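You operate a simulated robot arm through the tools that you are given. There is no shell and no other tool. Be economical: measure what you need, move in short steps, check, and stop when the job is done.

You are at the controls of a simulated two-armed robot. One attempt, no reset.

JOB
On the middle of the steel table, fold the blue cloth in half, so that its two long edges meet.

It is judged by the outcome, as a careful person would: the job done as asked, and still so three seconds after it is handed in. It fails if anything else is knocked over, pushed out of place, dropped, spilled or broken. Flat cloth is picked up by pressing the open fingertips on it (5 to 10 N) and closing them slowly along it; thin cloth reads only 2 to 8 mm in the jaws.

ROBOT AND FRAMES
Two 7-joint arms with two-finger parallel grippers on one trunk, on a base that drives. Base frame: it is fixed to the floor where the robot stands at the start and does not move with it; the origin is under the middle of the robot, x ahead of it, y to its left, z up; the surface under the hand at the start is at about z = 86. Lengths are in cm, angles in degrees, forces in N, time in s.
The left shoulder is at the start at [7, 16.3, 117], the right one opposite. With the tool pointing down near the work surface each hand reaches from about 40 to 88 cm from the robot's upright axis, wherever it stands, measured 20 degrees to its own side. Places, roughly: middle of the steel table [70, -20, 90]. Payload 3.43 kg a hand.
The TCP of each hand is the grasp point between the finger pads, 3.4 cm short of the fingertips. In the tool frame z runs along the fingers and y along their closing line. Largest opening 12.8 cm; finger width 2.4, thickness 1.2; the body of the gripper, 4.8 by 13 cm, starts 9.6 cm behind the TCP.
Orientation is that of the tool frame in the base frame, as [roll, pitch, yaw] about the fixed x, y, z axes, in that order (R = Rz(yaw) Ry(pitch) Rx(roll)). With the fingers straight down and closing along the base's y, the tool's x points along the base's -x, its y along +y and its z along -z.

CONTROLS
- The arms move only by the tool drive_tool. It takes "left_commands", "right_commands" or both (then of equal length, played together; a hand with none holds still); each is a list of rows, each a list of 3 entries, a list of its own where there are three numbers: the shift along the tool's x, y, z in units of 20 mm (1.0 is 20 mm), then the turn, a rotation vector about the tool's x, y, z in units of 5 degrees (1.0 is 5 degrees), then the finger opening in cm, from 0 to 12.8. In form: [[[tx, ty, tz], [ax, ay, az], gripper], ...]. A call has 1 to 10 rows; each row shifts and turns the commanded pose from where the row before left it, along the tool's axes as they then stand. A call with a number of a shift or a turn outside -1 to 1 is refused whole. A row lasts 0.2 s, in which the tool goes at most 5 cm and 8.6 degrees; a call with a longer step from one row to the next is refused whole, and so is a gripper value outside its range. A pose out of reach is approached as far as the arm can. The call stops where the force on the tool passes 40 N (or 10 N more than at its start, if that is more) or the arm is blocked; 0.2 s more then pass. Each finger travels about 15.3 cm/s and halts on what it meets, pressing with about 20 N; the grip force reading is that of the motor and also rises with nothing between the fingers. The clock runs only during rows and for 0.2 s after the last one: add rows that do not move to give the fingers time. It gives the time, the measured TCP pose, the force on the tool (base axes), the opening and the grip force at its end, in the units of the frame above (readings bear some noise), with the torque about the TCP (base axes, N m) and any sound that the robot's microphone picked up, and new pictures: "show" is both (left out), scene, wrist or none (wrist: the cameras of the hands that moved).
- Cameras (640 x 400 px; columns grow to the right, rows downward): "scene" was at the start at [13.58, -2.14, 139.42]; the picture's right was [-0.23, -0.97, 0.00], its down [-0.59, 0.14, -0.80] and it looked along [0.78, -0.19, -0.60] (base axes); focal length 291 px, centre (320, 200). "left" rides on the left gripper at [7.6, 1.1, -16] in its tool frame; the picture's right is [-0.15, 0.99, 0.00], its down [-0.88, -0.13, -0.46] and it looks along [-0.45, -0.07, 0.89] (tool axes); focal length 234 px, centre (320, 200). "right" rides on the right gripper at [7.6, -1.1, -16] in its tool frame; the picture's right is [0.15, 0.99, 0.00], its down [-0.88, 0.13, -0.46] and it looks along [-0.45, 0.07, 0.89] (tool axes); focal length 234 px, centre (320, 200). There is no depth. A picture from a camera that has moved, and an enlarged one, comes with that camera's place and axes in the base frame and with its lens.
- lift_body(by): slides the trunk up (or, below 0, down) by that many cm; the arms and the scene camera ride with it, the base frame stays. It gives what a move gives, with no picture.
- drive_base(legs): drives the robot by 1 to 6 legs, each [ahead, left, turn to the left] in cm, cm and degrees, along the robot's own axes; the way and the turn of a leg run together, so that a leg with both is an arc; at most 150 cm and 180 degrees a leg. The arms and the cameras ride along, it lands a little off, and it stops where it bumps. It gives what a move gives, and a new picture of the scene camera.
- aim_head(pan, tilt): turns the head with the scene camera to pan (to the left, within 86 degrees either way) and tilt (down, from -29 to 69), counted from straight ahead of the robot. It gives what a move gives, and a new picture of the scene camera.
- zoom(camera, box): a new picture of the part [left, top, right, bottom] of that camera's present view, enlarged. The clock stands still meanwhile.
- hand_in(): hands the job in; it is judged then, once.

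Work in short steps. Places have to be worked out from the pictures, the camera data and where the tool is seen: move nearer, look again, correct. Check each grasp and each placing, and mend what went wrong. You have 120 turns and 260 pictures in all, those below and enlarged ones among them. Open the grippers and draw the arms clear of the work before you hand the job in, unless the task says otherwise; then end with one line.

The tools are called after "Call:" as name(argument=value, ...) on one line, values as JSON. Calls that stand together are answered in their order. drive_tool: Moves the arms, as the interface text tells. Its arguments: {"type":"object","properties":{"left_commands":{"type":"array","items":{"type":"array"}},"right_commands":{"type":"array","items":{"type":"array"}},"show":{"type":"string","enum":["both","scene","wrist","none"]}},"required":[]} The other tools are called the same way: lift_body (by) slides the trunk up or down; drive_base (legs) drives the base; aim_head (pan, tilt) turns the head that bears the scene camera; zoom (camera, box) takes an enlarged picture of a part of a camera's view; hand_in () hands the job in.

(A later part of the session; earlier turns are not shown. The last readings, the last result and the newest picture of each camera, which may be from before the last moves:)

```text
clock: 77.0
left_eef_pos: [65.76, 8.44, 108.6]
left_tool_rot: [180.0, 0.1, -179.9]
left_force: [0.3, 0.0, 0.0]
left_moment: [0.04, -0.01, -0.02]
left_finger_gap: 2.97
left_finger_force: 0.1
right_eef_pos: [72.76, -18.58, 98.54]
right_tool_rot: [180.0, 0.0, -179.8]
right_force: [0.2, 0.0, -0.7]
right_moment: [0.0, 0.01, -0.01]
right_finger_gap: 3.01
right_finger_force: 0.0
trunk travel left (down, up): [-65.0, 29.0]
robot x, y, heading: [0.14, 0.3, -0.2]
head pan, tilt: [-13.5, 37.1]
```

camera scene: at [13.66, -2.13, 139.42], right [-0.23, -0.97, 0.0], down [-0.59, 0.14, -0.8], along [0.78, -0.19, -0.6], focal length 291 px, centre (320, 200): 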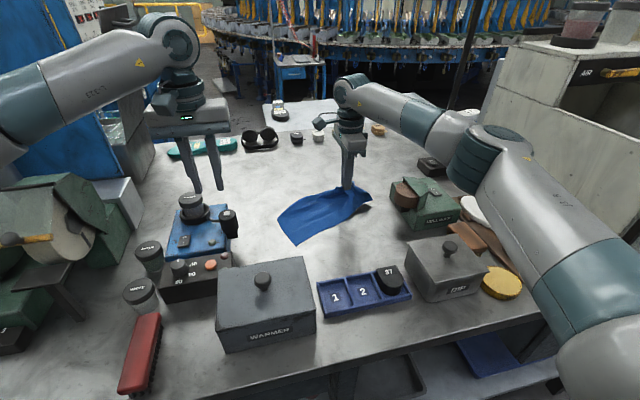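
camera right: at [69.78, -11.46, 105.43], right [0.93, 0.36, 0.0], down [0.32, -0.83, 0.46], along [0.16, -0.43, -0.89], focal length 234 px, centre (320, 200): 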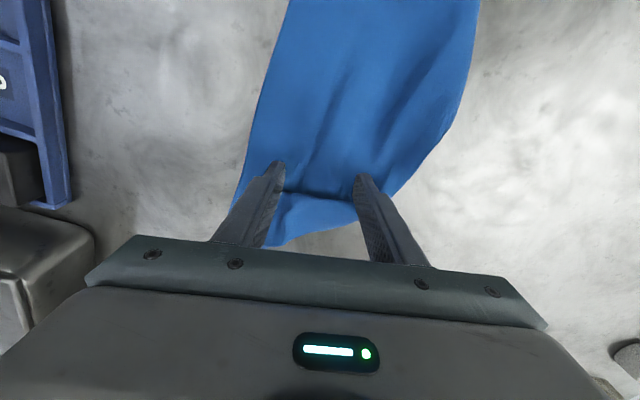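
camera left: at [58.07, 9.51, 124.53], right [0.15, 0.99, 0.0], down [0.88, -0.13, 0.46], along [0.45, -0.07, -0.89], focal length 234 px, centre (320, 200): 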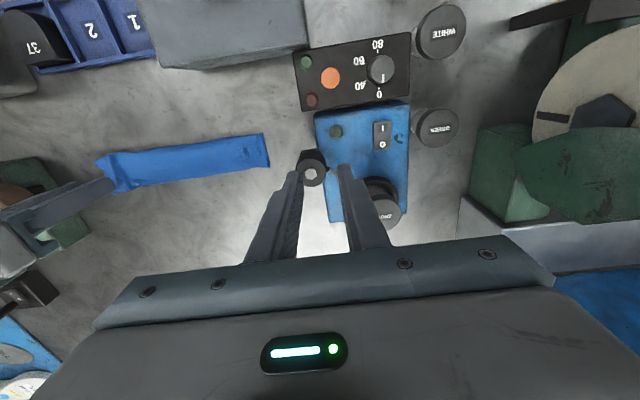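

Now I bring both hands over the near-edge corners.

Call:
drive_tool(left_commands=[[[-0.05, -0.97, 0], [0, 0, 0], 3], [[-0.05, -0.97, 0], [0, 0, 0], 3], [[-0.05, -0.97, 0], [0, 0, 0], 3], [[-0.05, -0.97, 0], [0, 0, 0], 3], [[-0.05, -0.97, 0], [0, 0, 0], 3], [[-0.05, -0.97, 0], [0, 0, 0], 3], [[0, 0, 1], [0, 0, 0], 3], [[0, 0, 1], [0, 0, 0], 3], [[0, 0, 1], [0, 0, 0], 3], [[0, 0, 1], [0, 0, 0], 3]], right_commands=[[[0.6, -0.86, 0], [0, 0, 0], 3], [[0.6, -0.86, 0], [0, 0, 0], 3], [[0.6, -0.86, 0], [0, 0, 0], 3], [[0.6, -0.86, 0], [0, 0, 0], 3], [[0.53, -0.86, 0], [0, 0, 0], 3], [[0, 0, 0], [0, 0, 0], 3], [[0, 0, 0], [0, 0, 0], 3], [[0, 0, 0.5], [0, 0, 0], 3], [[0, 0, 0.5], [0, 0, 0], 3], [[0, 0, 0.5], [0, 0, 0], 3]])

Call:
drive_tool(left_commands=[[[0, 0, 1], [0, 0, 0], 3], [[0, 0, 1], [0, 0, 0], 3], [[0, 0, 1], [0, 0, 0], 3]], show="wrist")

Call:
zoom(camera="right", box=[230, 90, 430, 230])

Call:
zoom(camera="left", box=[230, 90, 430, 230])

```text
clock: 79.2
left_eef_pos: [66.38, -3.14, 100.68]
left_tool_rot: [-180.0, 0.0, -179.9]
left_force: [-0.5, -0.1, -0.5]
left_moment: [-0.03, 0.05, 0.01]
left_finger_gap: 2.99
left_finger_force: 0.1
right_eef_pos: [66.85, -27.02, 95.35]
right_tool_rot: [179.9, 0.0, -179.7]
right_force: [0.1, 0.6, -0.5]
right_moment: [-0.02, 0.03, -0.01]
right_finger_gap: 3.0
right_finger_force: 0.0
trunk travel left (down, up): [-65.0, 29.0]
robot x, y, heading: [0.09, 0.21, 0.1]
head pan, tilt: [-13.5, 37.1]
camera scene: at [13.66, -2.18, 139.42], right [-0.23, -0.97, 0.0], down [-0.59, 0.14, -0.8], along [0.78, -0.19, -0.6], focal length 291 px, centre (320, 200)
camera right: at [59.38, -28.32, 111.31], right [-0.15, 0.99, 0.0], down [0.88, 0.13, 0.46], along [0.45, 0.07, -0.89], focal length 234 px, centre (320, 200)
camera left: at [58.76, -2.1, 116.65], right [0.14, 0.99, 0.0], down [0.88, -0.13, 0.46], along [0.45, -0.07, -0.89], focal length 234 px, centre (320, 200)
```

scene: 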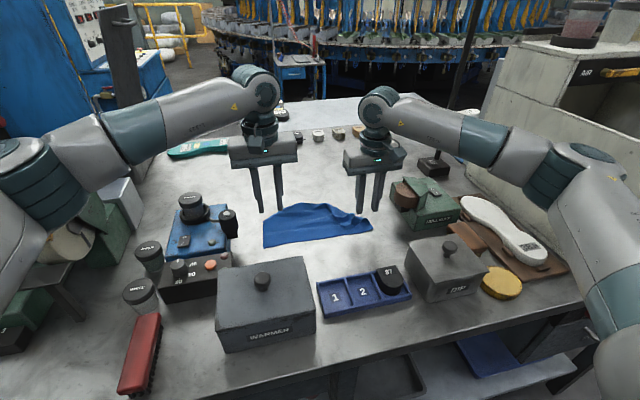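
right: 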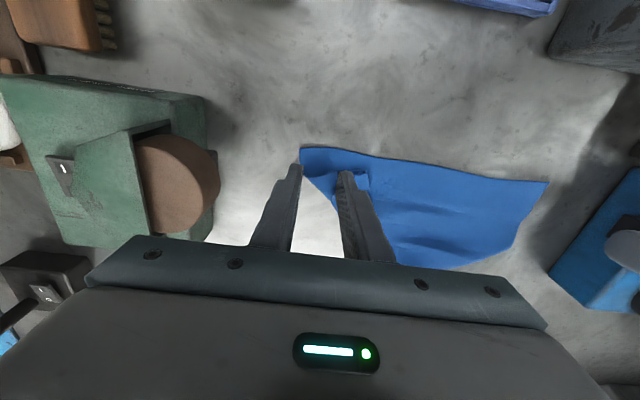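
left: 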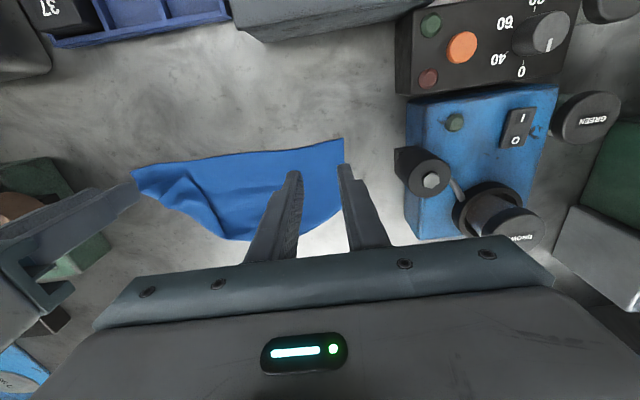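

```text
clock: 80.0
left_eef_pos: [66.55, -3.17, 94.69]
left_tool_rot: [-180.0, -0.1, -179.9]
left_force: [1.5, 0.4, -0.6]
left_moment: [-0.01, 0.0, -0.01]
left_finger_gap: 3.0
left_finger_force: 0.1
right_eef_pos: [66.83, -27.1, 95.51]
right_tool_rot: [179.9, 0.0, -179.9]
right_force: [0.0, 0.8, 0.0]
right_moment: [0.02, -0.01, 0.01]
right_finger_gap: 3.0
right_finger_force: 0.0
trunk travel left (down, up): [-65.0, 29.0]
robot x, y, heading: [-0.0, -0.06, -0.0]
head pan, tilt: [-13.5, 37.1]
camera left: at [58.89, -2.07, 110.56], right [0.15, 0.99, 0.0], down [0.88, -0.13, 0.46], along [0.45, -0.07, -0.89], focal length 234 px, centre (320, 200)
```

left: 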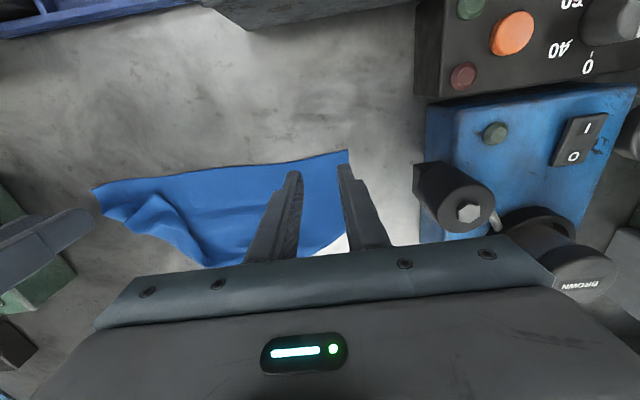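

```text
2.86 times, centred on (330, 160) of right
camera zoom: at [59.35, -28.29, 111.35], right [-0.15, 0.99, 0.0], down [0.88, 0.13, 0.46], along [0.45, 0.07, -0.89], focal length 669 px, centre (291, 314)
```

zoom: 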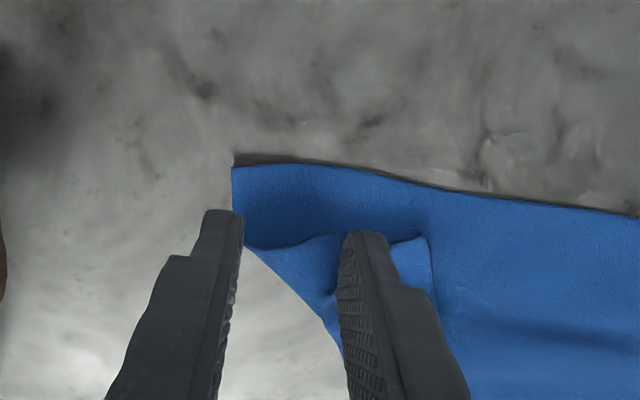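

```text
2.86 times, centred on (330, 160) of left
camera zoom: at [58.89, -2.07, 110.56], right [0.15, 0.99, 0.0], down [0.88, -0.13, 0.46], along [0.45, -0.07, -0.89], focal length 669 px, centre (291, 314)
```

zoom: 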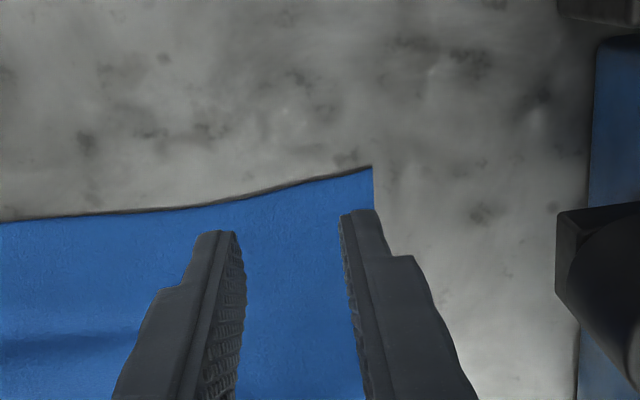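

Left edge x≈66.0 at the hand; right edge ≈65.8 with its corner at (66.2, −29.4). I trim x and y so each finger overlaps about 1.3 cm, and lower to just above the table.

Call:
drive_tool(left_commands=[[[0.2, 0, 0.6], [0, 0, 0], 3], [[0, 0, 0.6], [0, 0, 0], 3], [[0, 0, 0.6], [0, 0, 0], 3], [[0, 0, 0.4], [0, 0, 0], 3], [[0, 0, 0.2], [0, 0, 0], 3], [[0, 0, 0], [0, 0, 0], 3]], right_commands=[[[0.35, 0.3, 0.6], [0, 0, 0], 3], [[0, 0, 0.7], [0, 0, 0], 3], [[0, 0, 0.7], [0, 0, 0], 3], [[0, 0, 0.5], [0, 0, 0], 3], [[0, 0, 0.3], [0, 0, 0], 3], [[0, 0, 0], [0, 0, 0], 3]], show="wrist")

```text
clock: 81.4
left_eef_pos: [65.85, -3.2, 89.85]
left_tool_rot: [-180.0, 0.0, -179.9]
left_force: [0.1, -0.3, 0.7]
left_moment: [0.02, -0.02, -0.01]
left_finger_gap: 3.0
left_finger_force: 0.1
right_eef_pos: [66.06, -26.71, 89.87]
right_tool_rot: [-179.9, 0.0, -179.9]
right_force: [0.2, 0.0, 0.3]
right_moment: [0.01, 0.0, 0.03]
right_finger_gap: 3.01
right_finger_force: 0.0
trunk travel left (down, up): [-65.0, 29.0]
robot x, y, heading: [-0.32, 0.03, -0.1]
head pan, tilt: [-13.5, 37.1]
camera right: at [58.48, -27.86, 105.73], right [-0.15, 0.99, 0.0], down [0.88, 0.13, 0.46], along [0.45, 0.07, -0.89], focal length 234 px, centre (320, 200)
camera left: at [58.23, -2.02, 105.78], right [0.14, 0.99, 0.0], down [0.88, -0.13, 0.46], along [0.45, -0.07, -0.89], focal length 234 px, centre (320, 200)
```

right: 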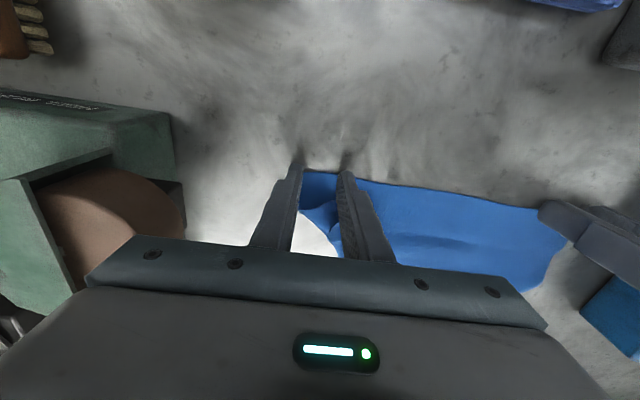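
left: 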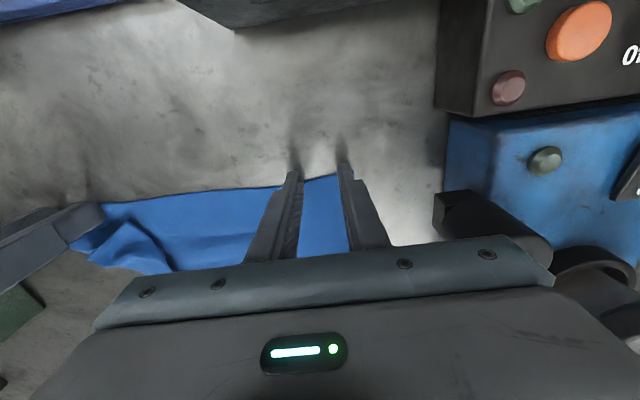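

The edges lie under the fingers as planned. I press down the last few millimetres.

Call:
drive_tool(left_commands=[[[0, 0, 0.1], [0, 0, 0], 3], [[0, 0, 0.06], [0, 0, 0], 3], [[0, 0, 0], [0, 0, 0], 3]], right_commands=[[[0, 0, 0.1], [0, 0, 0], 3], [[0, 0, 0.06], [0, 0, 0], 3], [[0, 0, 0], [0, 0, 0], 3]], show="none")

```text
clock: 82.2
left_eef_pos: [65.81, -3.13, 89.62]
left_tool_rot: [179.9, 0.0, -180.0]
left_force: [0.1, 0.7, 0.0]
left_moment: [-0.02, 0.01, -0.01]
left_finger_gap: 2.99
left_finger_force: 0.1
right_eef_pos: [66.04, -26.62, 89.63]
right_tool_rot: [-179.9, 0.1, -179.9]
right_force: [0.1, -0.8, 2.5]
right_moment: [-0.01, -0.05, -0.01]
right_finger_gap: 3.01
right_finger_force: 0.1
trunk travel left (down, up): [-65.0, 29.0]
robot x, y, heading: [-0.15, 0.12, -0.1]
head pan, tilt: [-13.5, 37.1]
```

Call:
drive_tool(left_commands=[[[0, 0, 0.08], [0, 0, 0], 3], [[0, 0, 0.04], [0, 0, 0], 3], [[0, 0, 0], [0, 0, 0], 3]], right_commands=[[[0, 0, 0.04], [0, 0, 0], 3], [[0, 0, 0], [0, 0, 0], 3], [[0, 0, 0], [0, 0, 0], 3]], show="none")

```text
clock: 83.0
left_eef_pos: [65.93, -3.24, 89.5]
left_tool_rot: [180.0, 0.1, -179.9]
left_force: [-2.2, 0.9, 10.5]
left_moment: [0.06, -0.07, 0.01]
left_finger_gap: 2.98
left_finger_force: 0.0
right_eef_pos: [66.05, -26.7, 89.64]
right_tool_rot: [-180.0, 0.0, -179.8]
right_force: [0.2, -0.9, 1.7]
right_moment: [0.01, -0.02, 0.03]
right_finger_gap: 3.01
right_finger_force: 0.0
trunk travel left (down, up): [-65.0, 29.0]
robot x, y, heading: [0.13, -0.1, -0.1]
head pan, tilt: [-13.5, 37.1]
```

The left presses at 10 N. I add a little on the right and close both slowly.

Call:
drive_tool(left_commands=[[[0, 0, -0.02], [0, 0, 0], 3], [[0, 0, 0], [0, 0, 0], 2.6], [[0, 0, 0], [0, 0, 0], 2.2], [[0, 0, 0], [0, 0, 0], 1.8], [[0, 0, 0], [0, 0, 0], 1.4], [[0, 0, 0], [0, 0, 0], 1.0], [[0, 0, 0], [0, 0, 0], 0.6], [[0, 0, 0], [0, 0, 0], 0.2], [[0, 0, 0], [0, 0, 0], 0], [[0, 0, 0], [0, 0, 0], 0]], right_commands=[[[0, 0, 0.07], [0, 0, 0], 3], [[0, 0, 0], [0, 0, 0], 2.6], [[0, 0, 0], [0, 0, 0], 2.2], [[0, 0, 0], [0, 0, 0], 1.8], [[0, 0, 0], [0, 0, 0], 1.4], [[0, 0, 0], [0, 0, 0], 1.0], [[0, 0, 0], [0, 0, 0], 0.6], [[0, 0, 0], [0, 0, 0], 0.2], [[0, 0, 0], [0, 0, 0], 0], [[0, 0, 0], [0, 0, 0], 0]], show="wrist")

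```text
clock: 85.2
left_eef_pos: [65.82, -3.24, 89.63]
left_tool_rot: [180.0, 0.1, -180.0]
left_force: [0.4, -12.5, 0.7]
left_moment: [-0.46, -0.01, -0.15]
left_finger_gap: 0.23
left_finger_force: 21.0
right_eef_pos: [66.14, -26.47, 89.59]
right_tool_rot: [180.0, 0.1, -179.8]
right_force: [0.3, 12.5, 11.9]
right_moment: [0.44, -0.1, 0.11]
right_finger_gap: 0.23
right_finger_force: 20.2
trunk travel left (down, up): [-65.0, 29.0]
robot x, y, heading: [-0.13, 0.06, -0.1]
head pan, tilt: [-13.5, 37.1]
camera right: at [58.43, -27.74, 105.42], right [-0.15, 0.99, 0.0], down [0.88, 0.13, 0.46], along [0.45, 0.07, -0.89], focal length 234 px, centre (320, 200)
camera left: at [58.17, -1.96, 105.46], right [0.15, 0.99, 0.0], down [0.88, -0.13, 0.46], along [0.45, -0.07, -0.89], focal length 234 px, centre (320, 200)
```

right: 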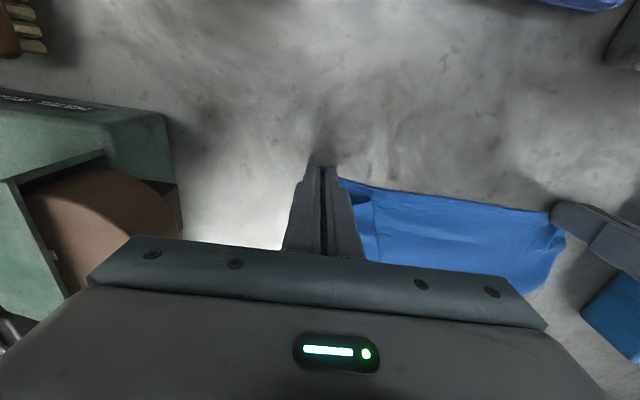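
left: 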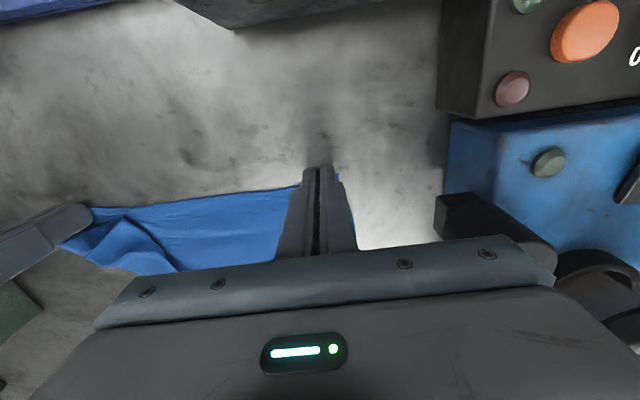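

Both corners are held (2.3 mm each) and the edge is taut. I lift straight up 20 cm so the cloth hangs and unfolds.

Call:
drive_tool(left_commands=[[[0, -0.1, -0.5], [0, 0, 0], 0], [[0, 0, -1], [0, 0, 0], 0], [[0, 0, -1], [0, 0, 0], 0], [[0, 0, -1], [0, 0, 0], 0], [[0, 0, -1], [0, 0, 0], 0], [[0, 0, -1], [0, 0, 0], 0], [[0, 0, -1], [0, 0, 0], 0], [[0, 0, -1], [0, 0, 0], 0], [[0, 0, -1], [0, 0, 0], 0], [[0, 0, -1], [0, 0, 0], 0]], right_commands=[[[0, 0.1, -0.5], [0, 0, 0], 0], [[0, 0, -1], [0, 0, 0], 0], [[0, 0, -1], [0, 0, 0], 0], [[0, 0, -1], [0, 0, 0], 0], [[0, 0, -1], [0, 0, 0], 0], [[0, 0, -1], [0, 0, 0], 0], [[0, 0, -1], [0, 0, 0], 0], [[0, 0, -1], [0, 0, 0], 0], [[0, 0, -1], [0, 0, 0], 0], [[0, 0, -1], [0, 0, 0], 0]])

Call:
zoom(camera="scene", box=[230, 130, 410, 262])

```text
clock: 87.4
left_eef_pos: [65.93, -3.32, 108.37]
left_tool_rot: [-179.9, 0.1, -179.9]
left_force: [-1.2, -7.3, -0.1]
left_moment: [-0.3, -0.02, -0.1]
left_finger_gap: 0.2
left_finger_force: 19.5
right_eef_pos: [66.03, -26.43, 108.44]
right_tool_rot: [180.0, 0.0, -179.9]
right_force: [0.4, 7.8, -0.3]
right_moment: [0.27, -0.04, 0.11]
right_finger_gap: 0.24
right_finger_force: 20.1
trunk travel left (down, up): [-65.0, 29.0]
robot x, y, heading: [-0.22, -0.01, 0.1]
head pan, tilt: [-13.5, 37.1]
camera scene: at [13.51, -2.11, 139.43], right [-0.23, -0.97, 0.0], down [-0.59, 0.14, -0.8], along [0.78, -0.19, -0.6], focal length 291 px, centre (320, 200)
camera right: at [58.44, -27.56, 124.3], right [-0.15, 0.99, 0.0], down [0.88, 0.13, 0.46], along [0.45, 0.07, -0.89], focal length 234 px, centre (320, 200)
camera left: at [58.26, -2.1, 124.34], right [0.15, 0.99, 0.0], down [0.88, -0.13, 0.46], along [0.45, -0.07, -0.89], focal length 234 px, centre (320, 200)
```

scene: 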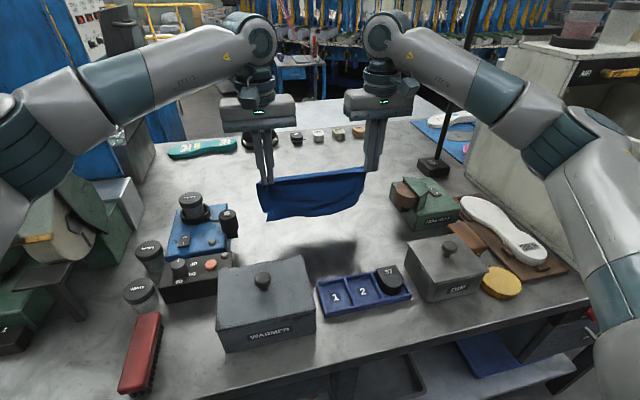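
right: 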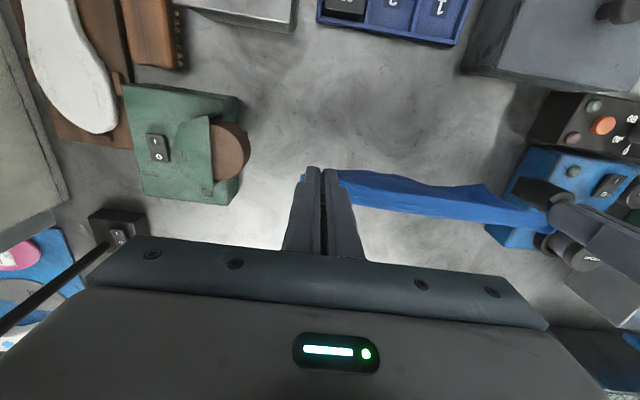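
left: 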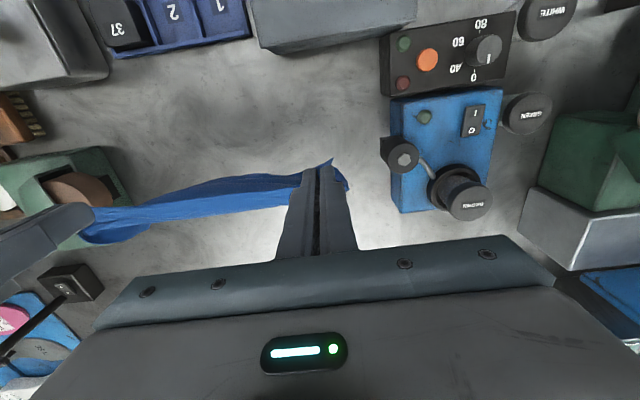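

```text
3.03 times, centred on (320, 196) of scene
camera zoom: at [13.51, -2.11, 139.43], right [-0.23, -0.97, 0.0], down [-0.59, 0.14, -0.8], along [0.78, -0.19, -0.6], focal length 881 px, centre (320, 212)
```

zoom: 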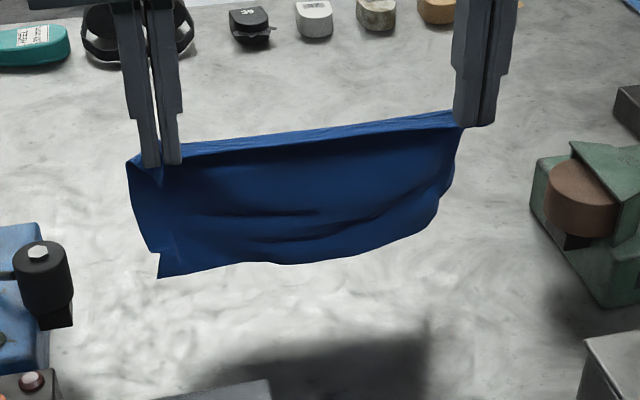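

The cloth hangs nearly open, with the lower right slightly curled. I give a small shake and let it settle.

Call:
drive_tool(left_commands=[[[0, 0.08, -1], [0, 0, 0], 0], [[0, 0, -1], [0, 0, 0], 0], [[0, 0, 1], [0, 0, 0], 0], [[0, 0, -1], [0, 0, 0], 0], [[0, 0, 0], [0, 0, 0], 0], [[0, 0, 0], [0, 0, 0], 0], [[0, 0, 0], [0, 0, 0], 0]], right_commands=[[[0, -0.08, -1], [0, 0, 0], 0], [[0, 0, -1], [0, 0, 0], 0], [[0, 0, 1], [0, 0, 0], 0], [[0, 0, -1], [0, 0, 0], 0], [[0, 0, 0], [0, 0, 0], 0], [[0, 0, 0], [0, 0, 0], 0], [[0, 0, 0], [0, 0, 0], 0]], show="wrist")

Call:
zoom(camera="scene", box=[230, 130, 410, 262])

```text
clock: 89.0
left_eef_pos: [65.9, -3.15, 112.56]
left_tool_rot: [180.0, 0.1, -179.8]
left_force: [-0.9, -14.4, -0.8]
left_moment: [-0.52, -0.02, -0.17]
left_finger_gap: 0.22
left_finger_force: 19.1
right_eef_pos: [66.19, -26.63, 111.94]
right_tool_rot: [180.0, 0.0, -179.8]
right_force: [-0.2, 13.9, 0.6]
right_moment: [0.48, -0.01, 0.11]
right_finger_gap: 0.24
right_finger_force: 20.1
trunk travel left (down, up): [-65.0, 29.0]
robot x, y, heading: [0.12, 0.21, 0.2]
head pan, tilt: [-13.5, 37.1]
camera right: at [58.7, -27.89, 127.93], right [-0.15, 0.99, 0.0], down [0.88, 0.13, 0.46], along [0.45, 0.07, -0.89], focal length 234 px, centre (320, 200)
camera left: at [58.25, -2.03, 128.41], right [0.15, 0.99, 0.0], down [0.88, -0.13, 0.46], along [0.45, -0.07, -0.89], focal length 234 px, centre (320, 200)
```

right: 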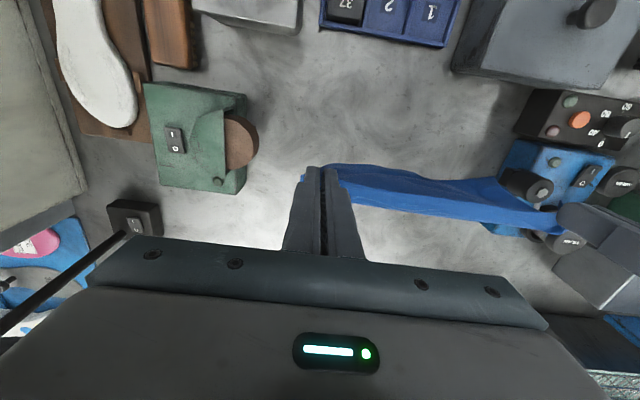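
left: 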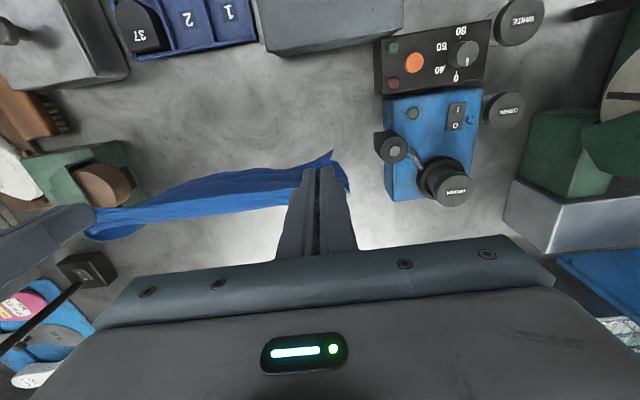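

```text
3.03 times, centred on (320, 196) of scene
camera zoom: at [13.52, -2.13, 139.43], right [-0.23, -0.97, 0.0], down [-0.59, 0.14, -0.8], along [0.78, -0.19, -0.6], focal length 881 px, centre (320, 212)
```

zoom: 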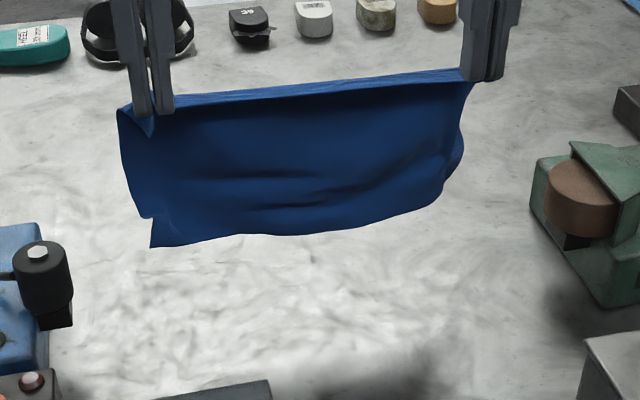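

The hanging length at the left is only about 11.5 cm, so the bottom 5 cm is still curled. I zoom in on the bottom to see on which side.

Call:
zoom(camera="scene", box=[260, 155, 330, 215])

Call:
zoom(camera="scene", box=[320, 145, 390, 205])

Call:
zoom(camera="left", box=[70, 130, 370, 260])

Call:
zoom(camera="right", box=[290, 140, 590, 260])

```text
6.67 times, centred on (295, 185) of scene
camera zoom: at [13.52, -2.13, 139.43], right [-0.23, -0.97, 0.0], down [-0.59, 0.14, -0.8], along [0.78, -0.19, -0.6], focal length 1938 px, centre (487, 300)
```

zoom: 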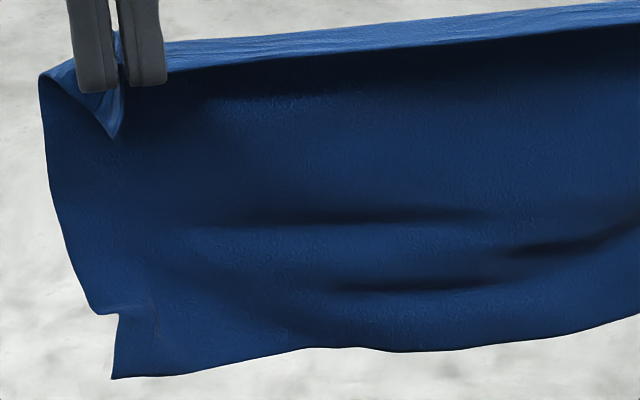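

```text
6.67 times, centred on (355, 175) of scene
camera zoom: at [13.52, -2.13, 139.43], right [-0.23, -0.97, 0.0], down [-0.59, 0.14, -0.8], along [0.78, -0.19, -0.6], focal length 1938 px, centre (87, 367)
```

zoom: 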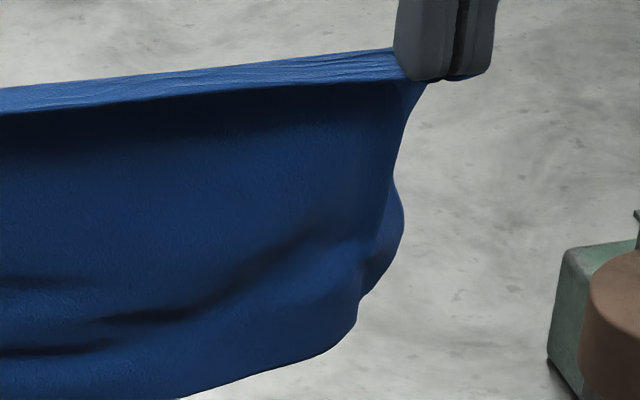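

```text
2.13 times, centred on (220, 195) of left
camera zoom: at [58.25, -2.03, 128.41], right [0.15, 0.99, 0.0], down [0.88, -0.13, 0.46], along [0.45, -0.07, -0.89], focal length 500 px, centre (533, 211)
```

zoom: 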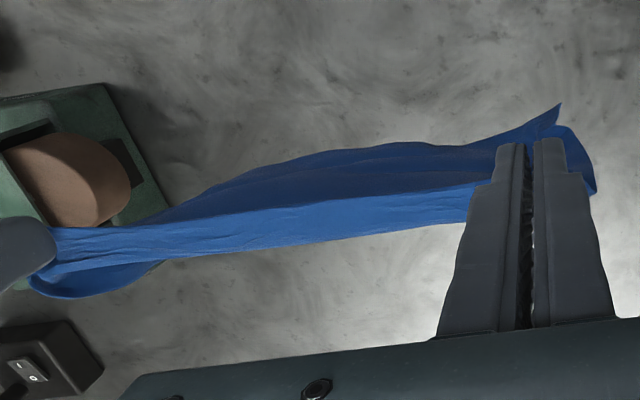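

```text
2.13 times, centred on (440, 200) of right
camera zoom: at [58.7, -27.89, 127.93], right [-0.15, 0.99, 0.0], down [0.88, 0.13, 0.46], along [0.45, 0.07, -0.89], focal length 500 px, centre (64, 200)
```

zoom: 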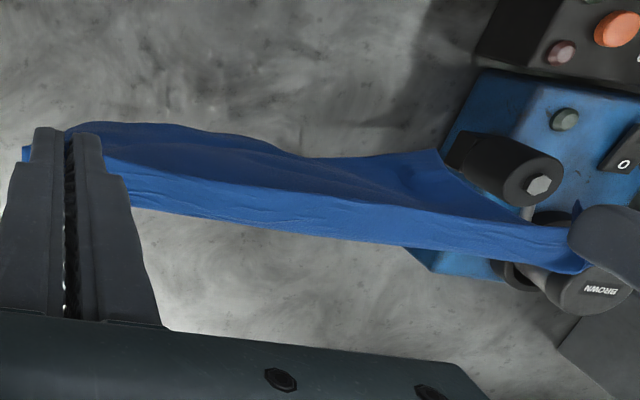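

The cloth is essentially open. It drapes from the held edge out to +x and then hangs down, with only small corner curls. This is the orientation I want, so I lower until the bottom edge almost touches.

Call:
drive_tool(left_commands=[[[0, -0.08, 1], [0, 0, 0], 0], [[0, 0, 1], [0, 0, 0], 0], [[0, 0, 1], [0, 0, 0], 0], [[0, 0, 0.8], [0, 0, 0], 0], [[0, 0, 0.6], [0, 0, 0], 0], [[0, 0, 0], [0, 0, 0], 0]], right_commands=[[[0, 0.08, 1], [0, 0, 0], 0], [[0, 0, 1], [0, 0, 0], 0], [[0, 0, 1], [0, 0, 0], 0], [[0, 0, 0.7], [0, 0, 0], 0], [[0, 0, 0.6], [0, 0, 0], 0], [[0, 0, 0], [0, 0, 0], 0]], show="wrist")

Call:
zoom(camera="scene", box=[230, 130, 410, 262])

```text
clock: 90.4
left_eef_pos: [65.91, -3.23, 103.63]
left_tool_rot: [-179.9, -0.1, -179.8]
left_force: [-0.3, -10.8, -0.3]
left_moment: [-0.37, 0.0, -0.13]
left_finger_gap: 0.22
left_finger_force: 20.0
right_eef_pos: [66.06, -26.45, 103.45]
right_tool_rot: [-179.9, 0.0, -179.7]
right_force: [0.2, 10.4, -0.2]
right_moment: [0.36, 0.02, 0.11]
right_finger_gap: 0.25
right_finger_force: 20.0
trunk travel left (down, up): [-65.0, 29.0]
robot x, y, heading: [-0.28, 0.07, -0.1]
head pan, tilt: [-13.5, 37.1]
camera right: at [58.58, -27.7, 119.44], right [-0.15, 0.99, 0.0], down [0.88, 0.13, 0.46], along [0.45, 0.07, -0.89], focal length 234 px, centre (320, 200)
camera left: at [58.27, -2.06, 119.57], right [0.15, 0.99, 0.0], down [0.88, -0.13, 0.46], along [0.45, -0.07, -0.89], focal length 234 px, centre (320, 200)
```

right: 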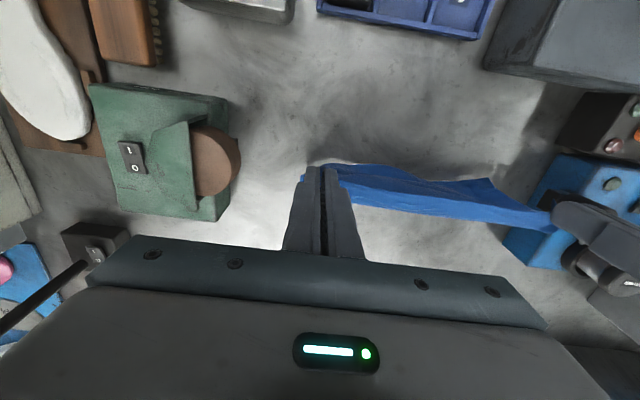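
left: 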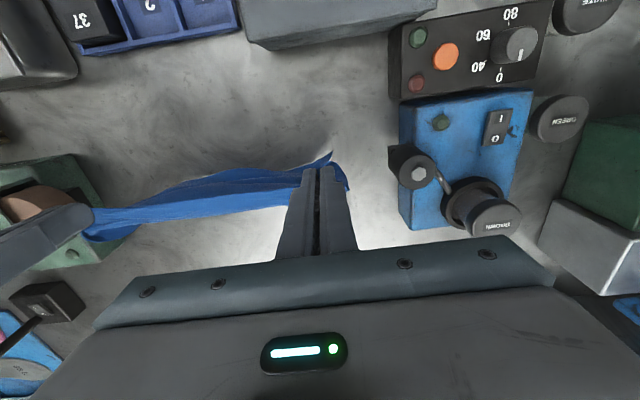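

```text
3.03 times, centred on (320, 196) of scene
camera zoom: at [13.58, -2.14, 139.42], right [-0.23, -0.97, 0.0], down [-0.59, 0.14, -0.8], along [0.78, -0.19, -0.6], focal length 881 px, centre (320, 212)
```

zoom: 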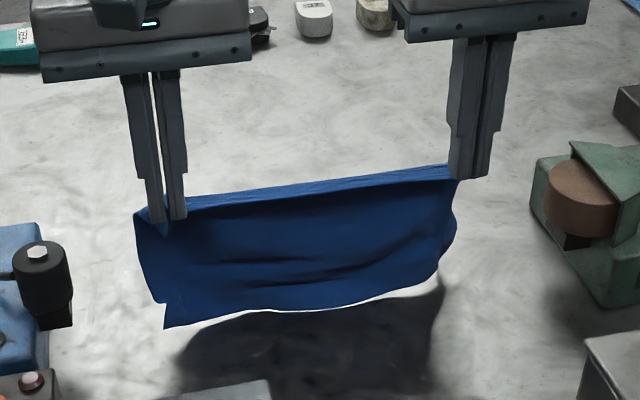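

The bottom edge is nearly on the table. I lay the lower half by lowering while moving to +x.

Call:
drive_tool(left_commands=[[[0, 0, 0.8], [0, 0, 0], 0], [[-0.4, 0, 0.5], [0, 0, 0], 0], [[-0.5, 0, 0.5], [0, 0, 0], 0], [[-0.5, 0, 0.5], [0, 0, 0], 0], [[-0.5, 0, 0.5], [0, 0, 0], 0], [[-0.5, 0, 0.5], [0, 0, 0], 0]], right_commands=[[[0, 0, 0.8], [0, 0, 0], 0], [[-0.4, 0, 0.5], [0, 0, 0], 0], [[-0.5, 0, 0.5], [0, 0, 0], 0], [[-0.5, 0, 0.5], [0, 0, 0], 0], [[-0.5, 0, 0.5], [0, 0, 0], 0], [[-0.5, 0, 0.5], [0, 0, 0], 0]], show="wrist")

Call:
zoom(camera="scene", box=[230, 140, 410, 272])

```text
clock: 91.8
left_eef_pos: [70.61, -3.23, 96.95]
left_tool_rot: [179.9, -0.1, -180.0]
left_force: [-0.2, -8.3, -0.1]
left_moment: [-0.28, 0.0, -0.09]
left_finger_gap: 0.24
left_finger_force: 19.9
right_eef_pos: [70.88, -26.38, 97.06]
right_tool_rot: [179.9, -0.1, -179.8]
right_force: [-0.8, 7.8, -0.1]
right_moment: [0.28, -0.01, 0.07]
right_finger_gap: 0.21
right_finger_force: 20.0
trunk travel left (down, up): [-65.0, 29.0]
robot x, y, heading: [-0.04, -0.12, 0.0]
head pan, tilt: [-13.5, 37.1]
camera right: at [63.34, -27.58, 112.89], right [-0.15, 0.99, 0.0], down [0.88, 0.13, 0.45], along [0.45, 0.07, -0.89], focal length 234 px, centre (320, 200)
camera left: at [63.07, -2.13, 112.85], right [0.14, 0.99, 0.0], down [0.88, -0.13, 0.45], along [0.45, -0.07, -0.89], focal length 234 px, centre (320, 200)
```

right: 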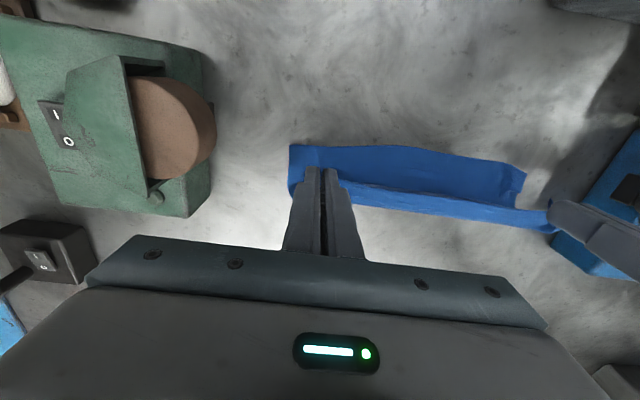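
left: 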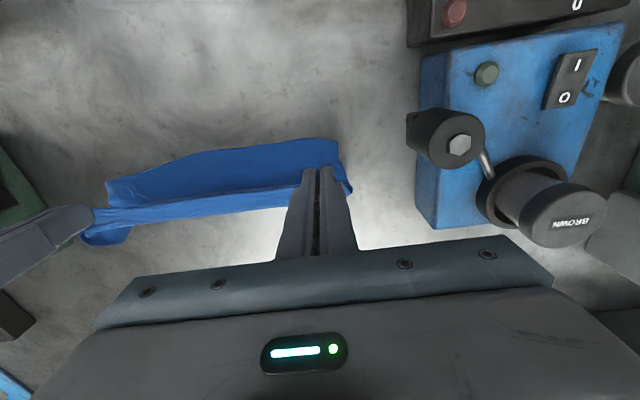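

```text
3.03 times, centred on (320, 206) of scene
camera zoom: at [13.69, -2.15, 139.41], right [-0.23, -0.97, 0.0], down [-0.59, 0.14, -0.8], along [0.78, -0.19, -0.6], focal length 881 px, centre (320, 182)
```

zoom: 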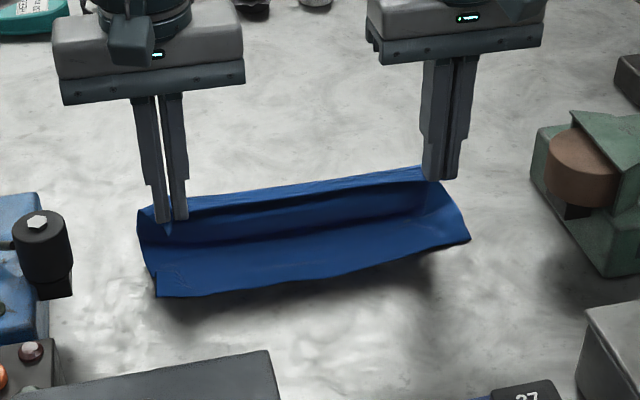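

This worked very well: the far edge now lies flat on the table at x≈70.5, directly below the held edge, with the loop toward +x. Lowering straight down should bring the two long edges together. I go halfway first.

Call:
drive_tool(left_commands=[[[0, 0, 0.5], [0, 0, 0], 0], [[0, 0, 0.6], [0, 0, 0], 0], [[0, 0, 0.6], [0, 0, 0], 0], [[0, 0, 0.5], [0, 0, 0], 0], [[0, 0, 0], [0, 0, 0], 0]], right_commands=[[[0, 0, 0.5], [0, 0, 0], 0], [[0, 0, 0.6], [0, 0, 0], 0], [[0, 0, 0.6], [0, 0, 0], 0], [[0, 0, 0.5], [0, 0, 0], 0], [[0, 0, 0], [0, 0, 0], 0]], show="wrist")

Call:
zoom(camera="scene", box=[240, 160, 400, 270])

```text
clock: 93.0
left_eef_pos: [70.91, -3.3, 92.77]
left_tool_rot: [-179.9, 0.1, -179.9]
left_force: [0.3, -8.5, 0.7]
left_moment: [-0.27, 0.02, -0.12]
left_finger_gap: 0.22
left_finger_force: 18.9
right_eef_pos: [70.94, -26.38, 92.83]
right_tool_rot: [179.9, 0.0, -179.8]
right_force: [-0.1, 7.7, 0.0]
right_moment: [0.27, -0.02, 0.07]
right_finger_gap: 0.2
right_finger_force: 20.0
trunk travel left (down, up): [-65.0, 29.0]
robot x, y, heading: [0.19, -0.26, -0.0]
head pan, tilt: [-13.5, 37.1]
camera right: at [63.36, -27.62, 108.65], right [-0.15, 0.99, 0.0], down [0.88, 0.13, 0.46], along [0.45, 0.07, -0.89], focal length 234 px, centre (320, 200)
camera left: at [63.22, -2.16, 108.65], right [0.15, 0.99, 0.0], down [0.88, -0.13, 0.46], along [0.45, -0.07, -0.89], focal length 234 px, centre (320, 200)
```

right: 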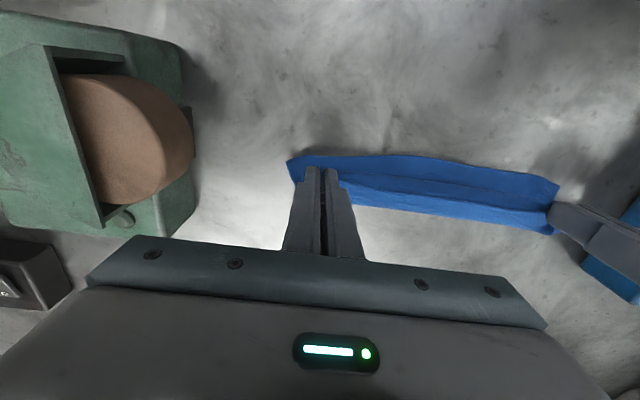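
left: 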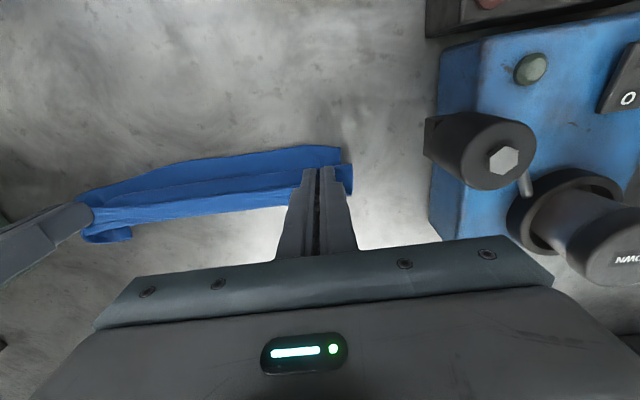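

```text
3.64 times, centred on (320, 215) of scene
camera zoom: at [13.56, -2.14, 139.43], right [-0.23, -0.97, 0.0], down [-0.59, 0.14, -0.8], along [0.78, -0.19, -0.6], focal length 1057 px, centre (320, 146)
```

zoom: 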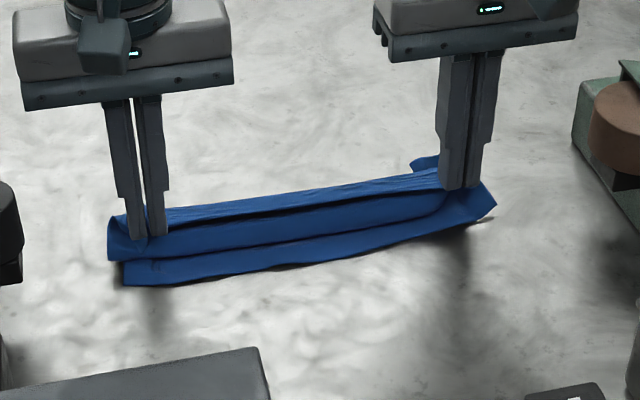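

The upright part is buckling into an S, so I don't press it. Instead I lift again, carry it to x≈59.5, lay the whole cloth out flat moving +x, and then fold the held edge back to −x. Done that way, the jaw's tuck is at the start of the fold and gone at the end.

Call:
drive_tool(left_commands=[[[0, 0, -1], [0, 0, 0], 0], [[0, 0, -1], [0, 0, 0], 0], [[0, 0, -1], [0, 0, 0], 0], [[0.95, 0, -0.5], [0, 0, 0], 0], [[0.95, 0, -0.5], [0, 0, 0], 0], [[0.95, 0, -0.5], [0, 0, 0], 0], [[0.95, 0, -0.5], [0, 0, 0], 0], [[0.95, 0, -0.5], [0, 0, 0], 0], [[0.95, 0, -0.5], [0, 0, 0], 0], [[0, 0, 0], [0, 0, 0], 0]], right_commands=[[[0, 0, -1], [0, 0, 0], 0], [[0, 0, -1], [0, 0, 0], 0], [[0, 0, -1], [0, 0, 0], 0], [[0.95, 0, -0.5], [0, 0, 0], 0], [[0.95, 0, -0.5], [0, 0, 0], 0], [[0.95, 0, -0.5], [0, 0, 0], 0], [[0.95, 0, -0.5], [0, 0, 0], 0], [[0.95, 0, -0.5], [0, 0, 0], 0], [[0.95, 0, -0.5], [0, 0, 0], 0], [[0, 0, 0], [0, 0, 0], 0]], show="scene")

```text
clock: 95.2
left_eef_pos: [59.31, -3.2, 104.47]
left_tool_rot: [-180.0, 0.0, -179.9]
left_force: [1.0, -8.7, 0.5]
left_moment: [-0.31, 0.03, -0.1]
left_finger_gap: 0.24
left_finger_force: 19.9
right_eef_pos: [59.69, -26.36, 104.68]
right_tool_rot: [-180.0, -0.1, -180.0]
right_force: [0.5, 8.0, -0.5]
right_moment: [0.29, 0.04, 0.1]
right_finger_gap: 0.24
right_finger_force: 20.4
trunk travel left (down, up): [-65.0, 29.0]
robot x, y, heading: [0.01, -0.05, 0.0]
head pan, tilt: [-13.5, 37.1]
camera scene: at [13.68, -2.13, 139.41], right [-0.23, -0.97, 0.0], down [-0.59, 0.14, -0.8], along [0.78, -0.19, -0.6], focal length 291 px, centre (320, 200)
```

scene: 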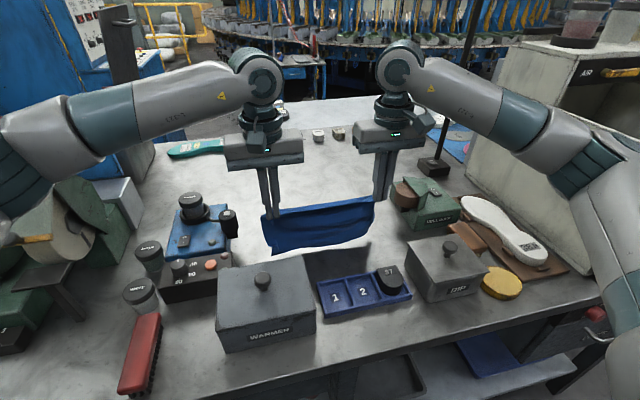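

Hanging cleanly at x≈59.5. I lower to touch, then lay it out toward +x.

Call:
drive_tool(left_commands=[[[0, 0, 0.8], [0, 0, 0], 0], [[-0.2, 0, 0.8], [0, 0, 0], 0], [[-0.7, 0, 0.5], [0, 0, 0], 0], [[-0.8, 0, 0.5], [0, 0, 0], 0], [[-0.8, 0, 0.5], [0, 0, 0], 0], [[-0.8, 0, 0.5], [0, 0, 0], 0], [[-0.8, 0, 0.5], [0, 0, 0], 0], [[-0.8, 0, 0.5], [0, 0, 0], 0]], right_commands=[[[0, 0, 0.8], [0, 0, 0], 0], [[-0.2, 0, 0.8], [0, 0, 0], 0], [[-0.7, 0, 0.5], [0, 0, 0], 0], [[-0.8, 0, 0.5], [0, 0, 0], 0], [[-0.8, 0, 0.5], [0, 0, 0], 0], [[-0.8, 0, 0.5], [0, 0, 0], 0], [[-0.8, 0, 0.5], [0, 0, 0], 0], [[-0.8, 0, 0.5], [0, 0, 0], 0]], show="wrist")

Call:
zoom(camera="scene", box=[240, 150, 400, 270])

```text
clock: 97.0
left_eef_pos: [69.25, -3.3, 95.22]
left_tool_rot: [-180.0, -0.1, -180.0]
left_force: [0.2, -8.9, -0.1]
left_moment: [-0.29, 0.02, -0.09]
left_finger_gap: 0.22
left_finger_force: 20.1
right_eef_pos: [69.32, -26.45, 95.48]
right_tool_rot: [-180.0, -0.1, -179.9]
right_force: [-0.1, 7.8, 0.0]
right_moment: [0.32, 0.01, 0.1]
right_finger_gap: 0.22
right_finger_force: 19.9
trunk travel left (down, up): [-65.0, 29.0]
robot x, y, heading: [0.14, -0.12, 0.2]
head pan, tilt: [-13.5, 37.1]
camera right: at [61.87, -27.7, 111.33], right [-0.15, 0.99, 0.0], down [0.88, 0.13, 0.45], along [0.45, 0.07, -0.89], focal length 234 px, centre (320, 200)
camera left: at [61.49, -2.2, 111.08], right [0.15, 0.99, 0.0], down [0.88, -0.13, 0.46], along [0.45, -0.07, -0.89], focal length 234 px, centre (320, 200)
```

right: 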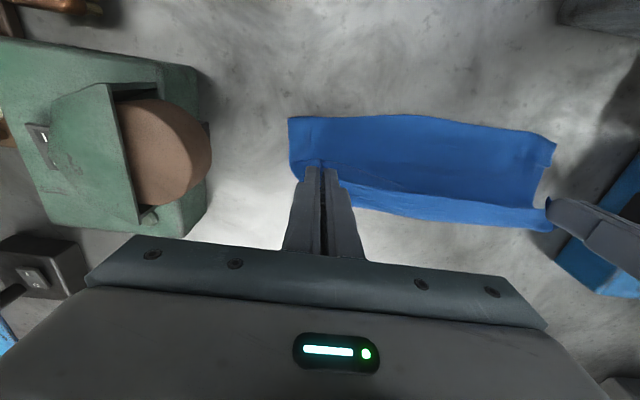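
left: 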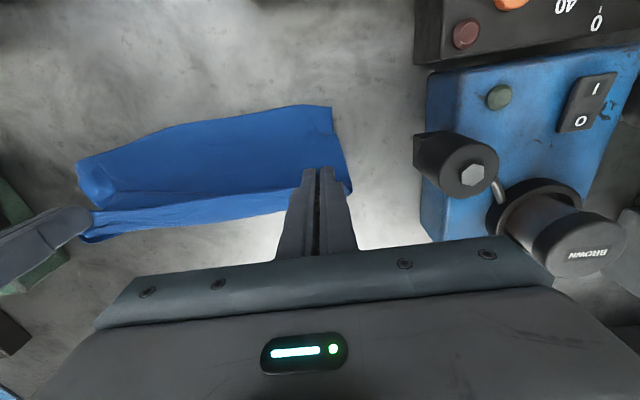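

```text
3.33 times, centred on (320, 210) of scene
camera zoom: at [13.71, -2.15, 139.41], right [-0.23, -0.97, 0.0], down [-0.59, 0.14, -0.8], along [0.78, -0.19, -0.6], focal length 969 px, centre (320, 167)
```

zoom: 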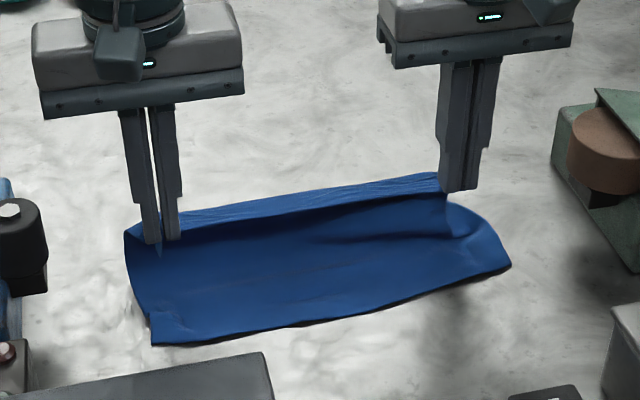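

The bottom edge lies from (64.8, −2) to (66.5, −31), with about half the cloth down. I lay slightly more, then draw the held edge back toward −x, keeping it taut.

Call:
drive_tool(left_commands=[[[-0.4, 0, 0.4], [0, 0, 0], 0], [[-0.4, 0, 0.4], [0, 0, 0], 0], [[0.4, 0, -0.1], [0, 0, 0], 0], [[0.5, 0, -0.1], [0, 0, 0], 0], [[0.5, 0, -0.1], [0, 0, 0], 0], [[0.5, 0, 0], [0, 0, 0], 0], [[0.5, 0, 0], [0, 0, 0], 0], [[0, 0, 0], [0, 0, 0], 0]], right_commands=[[[-0.4, 0, 0.4], [0, 0, 0], 0], [[-0.4, 0, 0.4], [0, 0, 0], 0], [[0.3, 0, -0.1], [0, 0, 0], 0], [[0.4, 0, -0.1], [0, 0, 0], 0], [[0.45, 0, -0.1], [0, 0, 0], 0], [[0.45, 0, 0], [0, 0, 0], 0], [[0.4, 0, 0], [0, 0, 0], 0], [[0, 0, 0], [0, 0, 0], 0]], show="wrist")

Call:
zoom(camera="scene", box=[240, 160, 400, 280])

```text
clock: 98.8
left_eef_pos: [66.05, -3.21, 94.34]
left_tool_rot: [-180.0, 0.0, -179.8]
left_force: [0.7, -7.6, 0.2]
left_moment: [-0.27, -0.03, -0.11]
left_finger_gap: 0.23
left_finger_force: 19.6
right_eef_pos: [66.93, -26.4, 94.57]
right_tool_rot: [180.0, -0.1, -179.8]
right_force: [-0.5, 8.5, 0.1]
right_moment: [0.28, -0.02, 0.08]
right_finger_gap: 0.2
right_finger_force: 20.2
trunk travel left (down, up): [-65.0, 29.0]
robot x, y, heading: [0.01, -0.42, 0.1]
head pan, tilt: [-13.5, 37.1]
camera right: at [59.34, -27.58, 110.43], right [-0.15, 0.99, 0.0], down [0.88, 0.13, 0.46], along [0.45, 0.07, -0.89], focal length 234 px, centre (320, 200)
camera left: at [58.29, -2.11, 110.36], right [0.15, 0.99, 0.0], down [0.88, -0.13, 0.46], along [0.45, -0.07, -0.89], focal length 234 px, centre (320, 200)
```

right: 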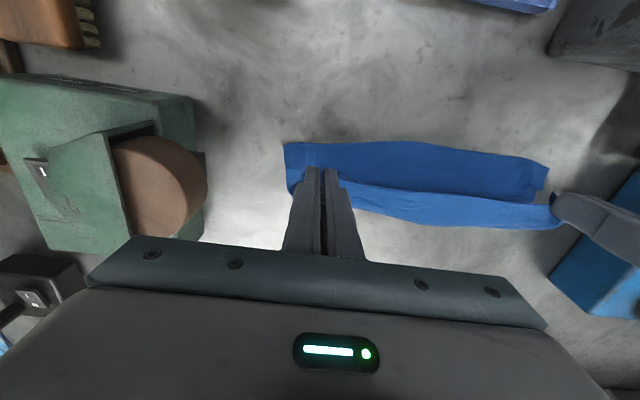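
left: 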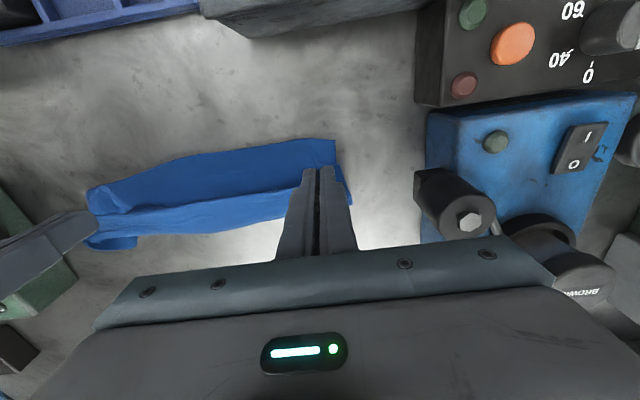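

```text
3.33 times, centred on (320, 220) of scene
camera zoom: at [13.6, -2.15, 139.42], right [-0.23, -0.97, 0.0], down [-0.59, 0.14, -0.8], along [0.78, -0.19, -0.6], focal length 969 px, centre (320, 133)
```

zoom: 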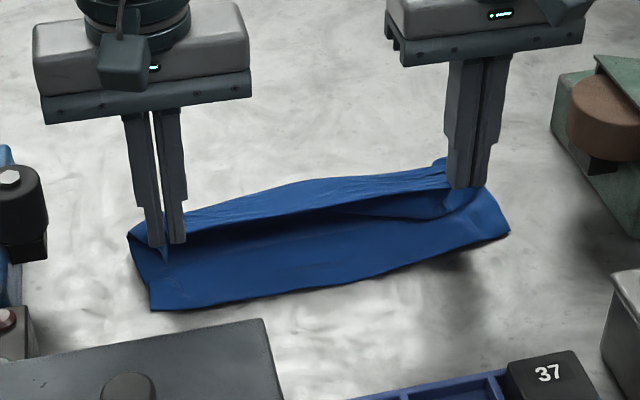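

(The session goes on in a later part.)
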